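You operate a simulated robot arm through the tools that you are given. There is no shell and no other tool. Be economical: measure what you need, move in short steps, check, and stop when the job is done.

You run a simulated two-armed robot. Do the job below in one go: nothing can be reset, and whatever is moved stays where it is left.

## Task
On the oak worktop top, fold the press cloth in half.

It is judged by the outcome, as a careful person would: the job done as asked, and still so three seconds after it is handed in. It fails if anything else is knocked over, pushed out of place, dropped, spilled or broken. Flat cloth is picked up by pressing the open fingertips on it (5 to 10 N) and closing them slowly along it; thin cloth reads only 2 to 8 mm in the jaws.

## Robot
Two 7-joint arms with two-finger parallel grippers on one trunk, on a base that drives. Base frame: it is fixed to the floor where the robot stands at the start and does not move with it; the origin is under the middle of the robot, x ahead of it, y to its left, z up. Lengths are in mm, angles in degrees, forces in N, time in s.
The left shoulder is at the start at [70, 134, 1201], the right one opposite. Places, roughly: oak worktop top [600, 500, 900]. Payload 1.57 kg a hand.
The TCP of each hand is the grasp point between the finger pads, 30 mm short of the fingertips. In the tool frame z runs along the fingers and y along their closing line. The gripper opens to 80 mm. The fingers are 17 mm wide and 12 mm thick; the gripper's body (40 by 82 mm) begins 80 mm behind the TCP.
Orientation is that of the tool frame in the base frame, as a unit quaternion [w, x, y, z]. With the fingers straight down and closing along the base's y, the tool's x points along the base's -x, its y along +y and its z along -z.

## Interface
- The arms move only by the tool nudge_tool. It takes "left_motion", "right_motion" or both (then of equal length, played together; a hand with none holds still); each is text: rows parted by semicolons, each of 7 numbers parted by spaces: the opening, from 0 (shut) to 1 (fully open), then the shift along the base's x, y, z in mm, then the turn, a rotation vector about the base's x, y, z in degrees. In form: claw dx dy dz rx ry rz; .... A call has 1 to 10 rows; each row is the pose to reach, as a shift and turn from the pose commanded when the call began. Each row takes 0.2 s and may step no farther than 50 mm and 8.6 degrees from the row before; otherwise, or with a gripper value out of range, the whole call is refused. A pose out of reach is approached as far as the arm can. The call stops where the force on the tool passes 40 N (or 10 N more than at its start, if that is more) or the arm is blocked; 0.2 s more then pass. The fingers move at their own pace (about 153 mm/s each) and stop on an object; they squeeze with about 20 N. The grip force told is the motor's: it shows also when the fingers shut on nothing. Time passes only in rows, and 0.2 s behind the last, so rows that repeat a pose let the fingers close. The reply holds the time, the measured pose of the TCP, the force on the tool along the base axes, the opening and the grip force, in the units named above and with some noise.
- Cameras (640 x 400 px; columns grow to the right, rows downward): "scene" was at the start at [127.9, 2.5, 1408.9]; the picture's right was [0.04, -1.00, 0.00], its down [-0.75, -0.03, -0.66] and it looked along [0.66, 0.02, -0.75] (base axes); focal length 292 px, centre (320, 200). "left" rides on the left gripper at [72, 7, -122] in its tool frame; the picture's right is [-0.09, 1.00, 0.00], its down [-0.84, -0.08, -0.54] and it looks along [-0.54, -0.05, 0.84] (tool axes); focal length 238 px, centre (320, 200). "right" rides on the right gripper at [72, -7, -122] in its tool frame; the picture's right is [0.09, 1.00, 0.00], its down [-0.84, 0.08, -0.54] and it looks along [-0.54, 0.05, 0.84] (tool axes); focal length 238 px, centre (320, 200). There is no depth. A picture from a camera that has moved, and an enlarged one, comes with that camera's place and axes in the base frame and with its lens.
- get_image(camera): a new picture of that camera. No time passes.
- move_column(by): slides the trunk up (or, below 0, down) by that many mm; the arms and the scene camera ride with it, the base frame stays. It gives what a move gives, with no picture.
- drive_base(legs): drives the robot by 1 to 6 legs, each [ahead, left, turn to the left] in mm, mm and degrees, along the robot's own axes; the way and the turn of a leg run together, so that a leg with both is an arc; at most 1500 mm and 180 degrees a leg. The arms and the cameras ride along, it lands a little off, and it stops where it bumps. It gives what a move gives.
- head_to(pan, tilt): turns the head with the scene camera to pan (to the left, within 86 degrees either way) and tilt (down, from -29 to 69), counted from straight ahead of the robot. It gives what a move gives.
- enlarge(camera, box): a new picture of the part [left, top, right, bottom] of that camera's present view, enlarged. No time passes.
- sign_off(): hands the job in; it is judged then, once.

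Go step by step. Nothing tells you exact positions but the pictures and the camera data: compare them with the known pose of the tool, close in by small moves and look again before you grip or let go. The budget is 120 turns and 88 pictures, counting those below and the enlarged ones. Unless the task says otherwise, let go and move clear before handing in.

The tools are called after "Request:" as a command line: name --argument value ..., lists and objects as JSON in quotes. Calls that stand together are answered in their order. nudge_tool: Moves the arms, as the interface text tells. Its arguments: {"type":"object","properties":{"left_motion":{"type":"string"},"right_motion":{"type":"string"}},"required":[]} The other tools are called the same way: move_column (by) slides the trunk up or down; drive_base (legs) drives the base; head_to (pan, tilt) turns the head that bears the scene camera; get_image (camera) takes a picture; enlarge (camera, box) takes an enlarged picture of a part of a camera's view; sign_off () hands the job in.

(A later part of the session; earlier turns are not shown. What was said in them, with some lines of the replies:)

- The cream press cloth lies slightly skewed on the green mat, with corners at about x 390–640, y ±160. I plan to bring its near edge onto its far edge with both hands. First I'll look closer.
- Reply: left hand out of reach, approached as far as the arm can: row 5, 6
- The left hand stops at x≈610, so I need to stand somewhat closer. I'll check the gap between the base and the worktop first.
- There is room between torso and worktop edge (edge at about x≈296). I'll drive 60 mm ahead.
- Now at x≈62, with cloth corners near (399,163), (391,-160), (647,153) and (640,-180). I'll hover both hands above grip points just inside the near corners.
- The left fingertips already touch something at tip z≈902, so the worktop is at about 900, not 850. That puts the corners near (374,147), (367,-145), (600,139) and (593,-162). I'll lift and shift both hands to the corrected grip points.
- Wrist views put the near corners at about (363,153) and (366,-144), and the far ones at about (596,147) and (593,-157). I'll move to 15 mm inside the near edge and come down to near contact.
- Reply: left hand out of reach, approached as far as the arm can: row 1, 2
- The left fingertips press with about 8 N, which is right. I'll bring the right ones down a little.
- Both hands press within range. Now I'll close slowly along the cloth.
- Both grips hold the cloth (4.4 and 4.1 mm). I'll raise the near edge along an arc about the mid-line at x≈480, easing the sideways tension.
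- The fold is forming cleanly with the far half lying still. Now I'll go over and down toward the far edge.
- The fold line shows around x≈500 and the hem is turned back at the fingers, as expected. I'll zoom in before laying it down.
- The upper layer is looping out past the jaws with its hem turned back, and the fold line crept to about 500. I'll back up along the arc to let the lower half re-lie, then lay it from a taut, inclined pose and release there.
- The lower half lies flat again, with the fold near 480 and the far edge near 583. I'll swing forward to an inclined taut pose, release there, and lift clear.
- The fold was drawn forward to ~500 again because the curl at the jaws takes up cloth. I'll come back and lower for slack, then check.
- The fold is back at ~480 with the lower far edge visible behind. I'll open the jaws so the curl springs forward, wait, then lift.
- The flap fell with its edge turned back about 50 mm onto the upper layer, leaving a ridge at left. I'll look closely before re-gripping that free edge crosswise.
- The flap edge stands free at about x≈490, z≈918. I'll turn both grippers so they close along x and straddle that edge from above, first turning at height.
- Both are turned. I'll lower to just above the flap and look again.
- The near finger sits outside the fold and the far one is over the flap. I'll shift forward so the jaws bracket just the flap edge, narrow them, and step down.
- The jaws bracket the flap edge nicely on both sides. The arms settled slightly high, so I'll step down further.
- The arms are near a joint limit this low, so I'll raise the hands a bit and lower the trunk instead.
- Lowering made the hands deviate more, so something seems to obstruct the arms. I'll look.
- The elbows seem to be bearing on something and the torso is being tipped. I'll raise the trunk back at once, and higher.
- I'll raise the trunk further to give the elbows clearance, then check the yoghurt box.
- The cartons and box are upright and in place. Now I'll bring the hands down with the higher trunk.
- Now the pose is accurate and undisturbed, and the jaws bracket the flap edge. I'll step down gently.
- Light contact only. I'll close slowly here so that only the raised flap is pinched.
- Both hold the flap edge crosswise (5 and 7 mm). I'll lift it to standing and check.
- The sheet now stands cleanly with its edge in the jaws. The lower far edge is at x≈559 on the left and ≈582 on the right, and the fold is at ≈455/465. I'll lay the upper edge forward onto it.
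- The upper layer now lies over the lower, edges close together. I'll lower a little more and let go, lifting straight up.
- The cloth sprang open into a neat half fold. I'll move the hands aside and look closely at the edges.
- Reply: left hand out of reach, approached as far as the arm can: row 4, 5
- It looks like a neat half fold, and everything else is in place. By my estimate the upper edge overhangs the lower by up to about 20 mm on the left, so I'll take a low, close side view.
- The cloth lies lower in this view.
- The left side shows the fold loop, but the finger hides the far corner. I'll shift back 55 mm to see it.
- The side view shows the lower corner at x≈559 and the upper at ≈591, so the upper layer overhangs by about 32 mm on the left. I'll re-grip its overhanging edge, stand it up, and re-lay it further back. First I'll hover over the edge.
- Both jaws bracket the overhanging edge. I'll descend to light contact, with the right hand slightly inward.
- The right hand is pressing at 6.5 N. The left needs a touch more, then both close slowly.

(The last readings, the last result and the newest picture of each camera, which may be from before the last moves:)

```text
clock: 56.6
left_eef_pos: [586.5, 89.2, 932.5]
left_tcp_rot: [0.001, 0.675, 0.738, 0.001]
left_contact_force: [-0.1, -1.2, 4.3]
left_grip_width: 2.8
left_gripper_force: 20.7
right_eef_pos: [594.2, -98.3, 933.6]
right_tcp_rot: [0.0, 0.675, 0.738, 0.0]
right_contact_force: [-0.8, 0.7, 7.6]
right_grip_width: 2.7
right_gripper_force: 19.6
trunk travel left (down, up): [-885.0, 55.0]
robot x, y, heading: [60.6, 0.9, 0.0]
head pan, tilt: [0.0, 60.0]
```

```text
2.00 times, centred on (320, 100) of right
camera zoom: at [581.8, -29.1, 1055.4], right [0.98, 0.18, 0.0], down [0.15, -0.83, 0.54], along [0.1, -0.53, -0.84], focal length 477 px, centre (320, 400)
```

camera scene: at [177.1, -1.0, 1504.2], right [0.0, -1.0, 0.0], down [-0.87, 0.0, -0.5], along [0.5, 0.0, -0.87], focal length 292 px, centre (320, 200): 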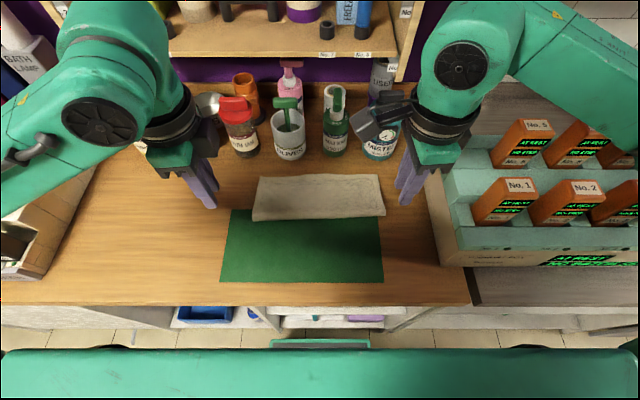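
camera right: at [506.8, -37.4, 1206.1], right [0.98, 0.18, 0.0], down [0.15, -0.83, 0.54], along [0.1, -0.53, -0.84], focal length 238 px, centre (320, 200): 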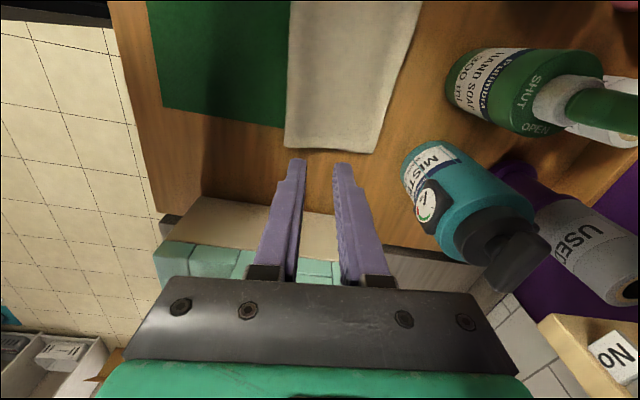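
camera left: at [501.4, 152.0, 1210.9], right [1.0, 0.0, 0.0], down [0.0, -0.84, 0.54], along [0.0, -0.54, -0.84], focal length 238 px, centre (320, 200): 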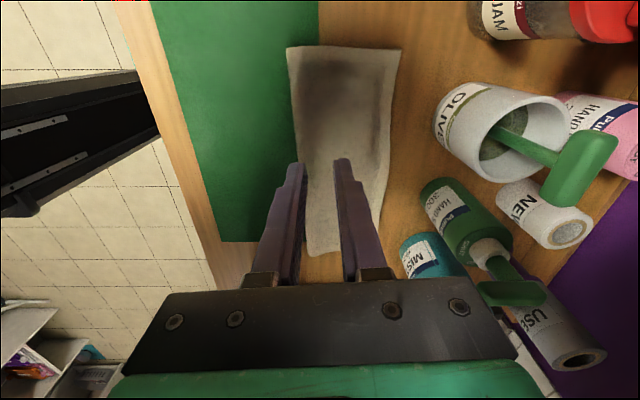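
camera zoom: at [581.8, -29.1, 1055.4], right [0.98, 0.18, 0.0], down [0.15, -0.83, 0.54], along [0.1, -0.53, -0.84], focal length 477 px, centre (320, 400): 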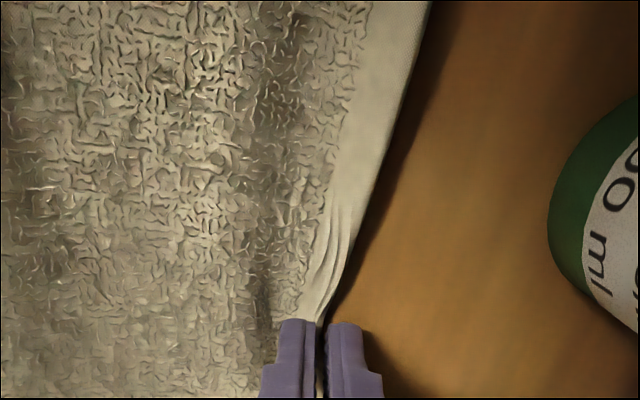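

Both grips hold only the upper edge (2.8 mm). I'll lift it back along the arc to standing so the fold can re-settle.

Request:
nudge_tool --left_motion "0 -5 0 14 0 0 0; 0 -12 0 28 0 0 0; 0 -22 0 42 0 0 0; 0 -34 0 55 0 0 0; 0 -48 0 66 0 0 0; 0 -64 0 75 0 0 0; 0 -82 0 82 0 0 0; 0 -100 0 86 0 0 0; 0 -116 0 88 0 0 0; 0 -125 0 88 0 0 0" --right_motion "0 -5 0 14 0 0 0; 0 -12 0 28 0 0 0; 0 -22 0 42 0 0 0; 0 -34 0 55 0 0 0; 0 -48 0 66 0 0 0; 0 -64 0 75 0 0 0; 0 -82 0 82 0 0 0; 0 -98 0 86 0 0 0; 0 -112 0 88 0 0 0; 0 -120 0 88 0 0 0"

Request:
enlarge --camera "scene" --box '[220, 130, 420, 255]'

Request:
get_image --camera "left"

Request:
get_image --camera "right"

```text
clock: 58.8
left_eef_pos: [462.8, 88.9, 1019.4]
left_tcp_rot: [0.0, 0.675, 0.738, 0.0]
left_contact_force: [0.3, 0.0, -0.5]
left_grip_width: 2.2
left_gripper_force: 20.7
right_eef_pos: [474.3, -99.2, 1021.3]
right_tcp_rot: [0.001, 0.675, 0.738, 0.0]
right_contact_force: [-0.3, 0.3, 0.0]
right_grip_width: 2.5
right_gripper_force: 20.0
trunk travel left (down, up): [-885.0, 55.0]
robot x, y, heading: [63.4, 0.9, 0.0]
head pan, tilt: [0.0, 60.0]
```

```text
3.20 times, centred on (320, 192) of scene
camera zoom: at [175.7, -0.4, 1504.3], right [0.0, -1.0, 0.0], down [-0.87, 0.0, -0.5], along [0.5, 0.0, -0.87], focal length 934 px, centre (320, 224)
```

zoom: 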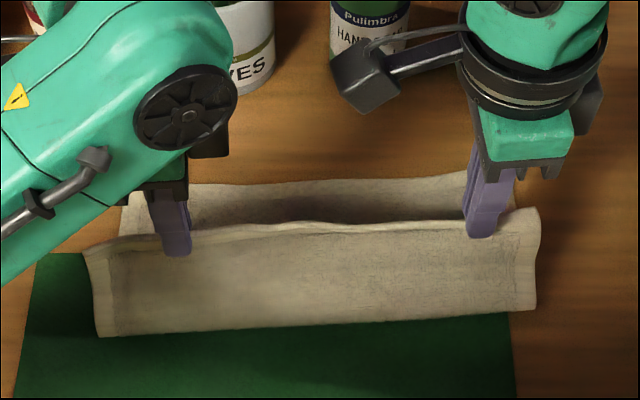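

```text
19 pictures are left
camera left: at [462.4, 160.6, 1142.0], right [1.0, 0.0, 0.0], down [0.0, -0.84, 0.54], along [0.0, -0.54, -0.84], focal length 238 px, centre (320, 200)
```

left: 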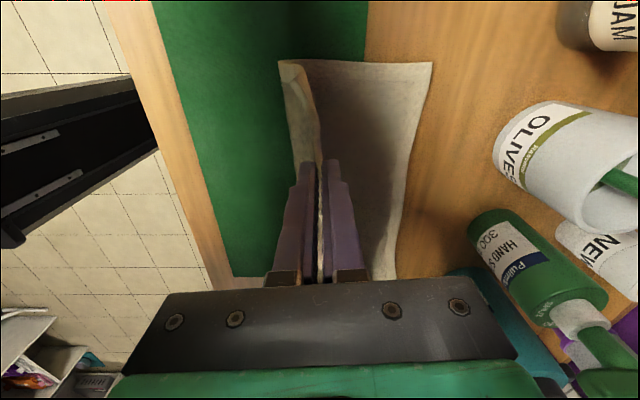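

```text
18 pictures are left
camera right: at [463.1, -28.3, 1143.5], right [0.98, 0.18, 0.0], down [0.15, -0.83, 0.54], along [0.1, -0.53, -0.84], focal length 238 px, centre (320, 200)
```

right: 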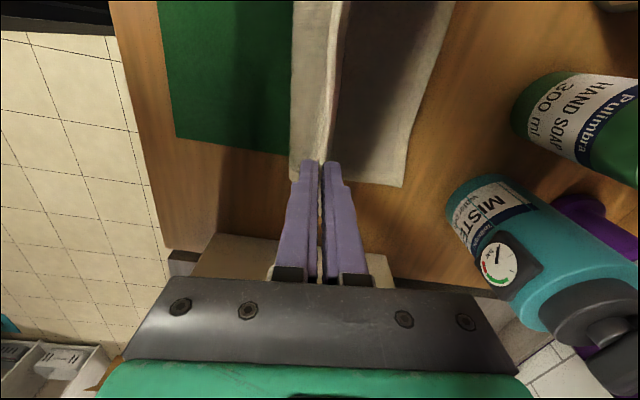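

The lower corners are at about (561,149) and (583,-146), so the ideal fold is near 449/471. I'll lay the edge forward on a slacker arc (radius ~90) so it doesn't drag the fold this time.

Request:
nudge_tool --left_motion "0 16 0 -6 0 0 0; 0 31 0 -14 0 0 0; 0 44 0 -23 0 0 0; 0 55 0 -33 0 0 0; 0 64 0 -44 0 0 0; 0 71 0 -55 0 0 0; 0 76 0 -66 0 0 0; 0 80 0 -75 0 0 0; 0 80 0 -75 0 0 0" --right_motion "0 17 0 -5 0 0 0; 0 34 0 -13 0 0 0; 0 49 0 -22 0 0 0; 0 61 0 -32 0 0 0; 0 71 0 -43 0 0 0; 0 79 0 -54 0 0 0; 0 85 0 -66 0 0 0; 0 89 0 -76 0 0 0; 0 89 0 -76 0 0 0"

Request:
enlarge --camera "scene" --box '[220, 130, 420, 255]'

Request:
get_image --camera "left"

```text
clock: 60.8
left_eef_pos: [544.5, 90.0, 944.6]
left_tcp_rot: [0.001, 0.675, 0.737, -0.001]
left_contact_force: [0.7, 0.1, 0.2]
left_grip_width: 2.5
left_gripper_force: 19.7
right_eef_pos: [564.0, -99.8, 943.7]
right_tcp_rot: [0.0, 0.675, 0.737, -0.001]
right_contact_force: [-0.1, 0.6, 0.2]
right_grip_width: 2.5
right_gripper_force: 20.1
trunk travel left (down, up): [-885.0, 55.0]
robot x, y, heading: [58.7, -1.5, 0.1]
head pan, tilt: [0.0, 60.0]
```

```text
3.20 times, centred on (320, 192) of scene
camera zoom: at [175.9, -0.2, 1504.3], right [0.0, -1.0, 0.0], down [-0.87, 0.0, -0.5], along [0.5, 0.0, -0.87], focal length 934 px, centre (320, 224)
```

zoom: 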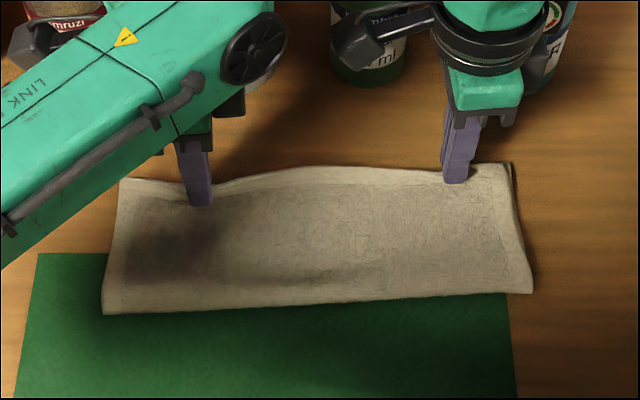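

```text
16 pictures are left
camera left: at [544.4, 160.5, 1066.5], right [1.0, 0.0, 0.0], down [0.0, -0.84, 0.54], along [0.0, -0.54, -0.84], focal length 238 px, centre (320, 200)
```

left: 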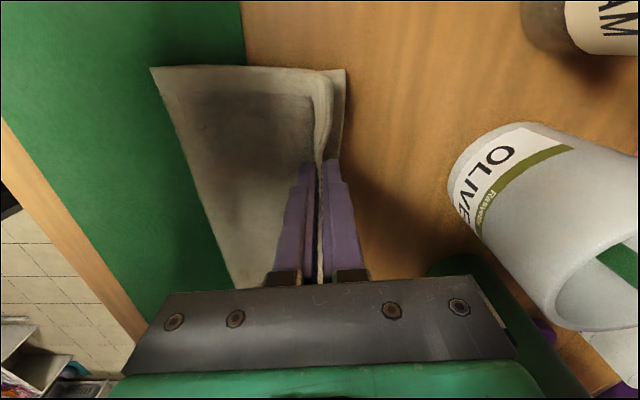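

The fold is now at ≈442 on the left with the lower far edge at ≈560, which is well placed. I'll lower slightly, release, and lift straight up.

Request:
nudge_tool --left_motion "0 0 0 -4 0 0 0; 0 0 0 -4 0 0 0; 0.1 0 0 -4 0 0 0; 0.22 0 0 -4 0 0 0; 0.22 0 0 -4 0 0 0; 0.22 0 0 10 0 0 0; 0.22 0 0 40 0 0 0; 0.22 0 0 80 0 0 0; 0.22 -20 0 120 0 0 0; 0.22 -50 0 140 0 0 0" --right_motion "0 0 0 -4 0 0 0; 0 0 0 -4 0 0 0; 0.1 0 0 -4 0 0 0; 0.22 0 0 -4 0 0 0; 0.22 0 0 -4 0 0 0; 0.22 0 0 10 0 0 0; 0.22 0 0 40 0 0 0; 0.22 0 0 80 0 0 0; 0.22 -20 0 120 0 0 0; 0.22 -50 0 140 0 0 0"

Request:
enlarge --camera "scene" --box '[220, 130, 420, 255]'

Request:
enlarge --camera "left" --box '[220, 0, 460, 150]'

```text
clock: 63.0
left_eef_pos: [489.7, 90.2, 1087.9]
left_tcp_rot: [0.0, 0.674, 0.738, 0.001]
left_contact_force: [0.0, 0.3, -0.3]
left_grip_width: 17.7
left_gripper_force: 0.1
right_eef_pos: [512.1, -99.1, 1089.0]
right_tcp_rot: [0.002, 0.676, 0.737, 0.001]
right_contact_force: [-0.3, 0.1, 1.1]
right_grip_width: 17.7
right_gripper_force: 0.0
trunk travel left (down, up): [-885.0, 55.0]
robot x, y, heading: [57.7, -0.9, 0.2]
head pan, tilt: [0.0, 60.0]
```

```text
3.20 times, centred on (320, 192) of scene
camera zoom: at [172.4, 0.4, 1504.5], right [0.0, -1.0, 0.0], down [-0.86, 0.0, -0.5], along [0.5, 0.0, -0.86], focal length 934 px, centre (320, 224)
```

zoom: 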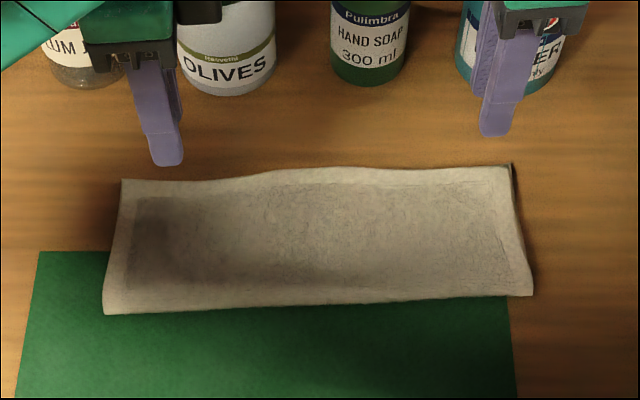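

```text
2.67 times, centred on (340, 75) of left
camera zoom: at [490.1, 160.4, 1210.7], right [1.0, 0.0, 0.0], down [0.0, -0.84, 0.54], along [0.0, -0.54, -0.84], focal length 636 px, centre (267, 533)
```

zoom: 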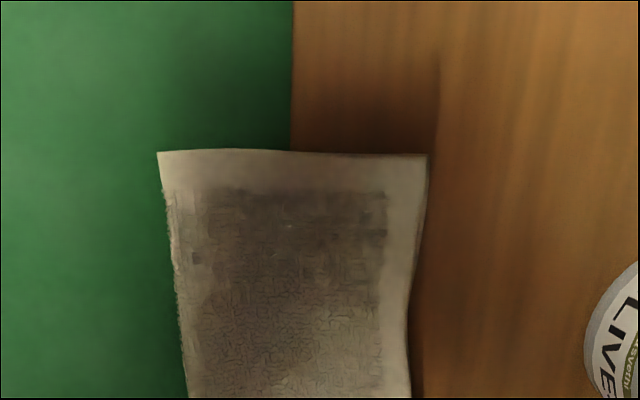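

The upper left edge is now at ≈556 against ≈559 below, and the right shows only a sliver of lower layer, so the halves match. I'll move the hands clear and do a last check.

Request:
nudge_tool --left_motion "0.3 -20 15 20 0 0 0; 0.3 -40 40 40 0 0 0; 0.3 -60 65 55 0 0 0; 0.3 -70 80 60 0 0 0; 0.3 -70 80 60 0 0 0" --right_motion "0.3 -20 0 20 0 0 0; 0.3 -50 0 40 0 0 0; 0.3 -80 0 55 0 0 0; 0.3 -100 0 60 0 0 0; 0.3 -100 0 60 0 0 0"

Request:
enlarge --camera "scene" --box '[240, 150, 400, 250]'

Request:
get_image --camera "scene"

```text
clock: 64.2
left_eef_pos: [423.2, 170.5, 1145.8]
left_tcp_rot: [0.0, 0.676, 0.737, 0.0]
left_contact_force: [0.0, 0.4, -0.5]
left_grip_width: 23.9
left_gripper_force: 0.1
right_eef_pos: [416.2, -102.3, 1146.2]
right_tcp_rot: [0.0, 0.675, 0.738, 0.0]
right_contact_force: [0.1, -0.2, 0.0]
right_grip_width: 23.9
right_gripper_force: 0.0
trunk travel left (down, up): [-885.0, 55.0]
robot x, y, heading: [59.5, 1.5, -0.1]
head pan, tilt: [0.0, 60.0]
```

```text
4.00 times, centred on (320, 200) of scene
camera zoom: at [176.2, -0.4, 1504.3], right [0.0, -1.0, 0.0], down [-0.87, 0.0, -0.5], along [0.5, 0.0, -0.87], focal length 1167 px, centre (320, 200)
```

zoom: 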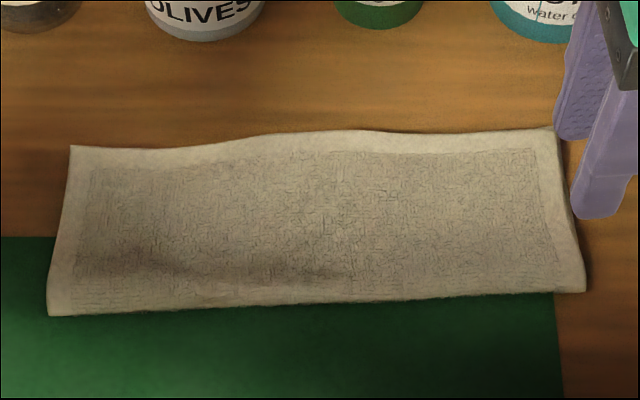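

```text
12 pictures are left
camera scene: at [176.2, -0.4, 1504.3], right [0.0, -1.0, 0.0], down [-0.87, 0.0, -0.5], along [0.5, 0.0, -0.87], focal length 292 px, centre (320, 200)
```

scene: 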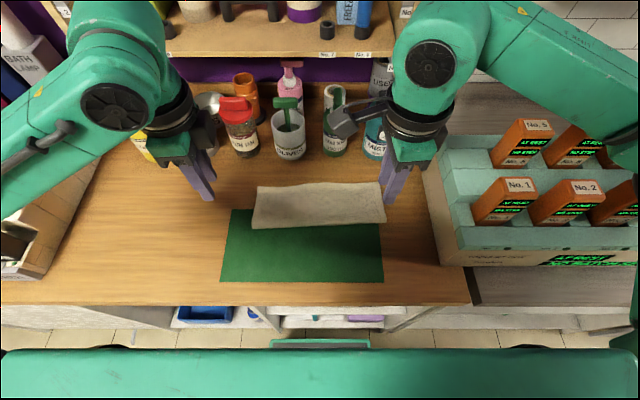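

The cloth lies flat in half with its edges aligned. The bottles, cartons and mat are where they were, and both hands are clear, so I'm handing it in.

Request:
sign_off

```text
The job is handed in.
```

The press cloth is folded in half on the oak worktop. The left edges line up within about 3 mm; on the right I judged it only from the head camera, where they look close. The first fold was about 30 mm out on the left, so I re-laid it.

While I was lowering the trunk, the elbows pressed on something and tipped the torso. I raised it straight away, and in the last pictures nothing looked knocked over or moved. Both hands are clear.
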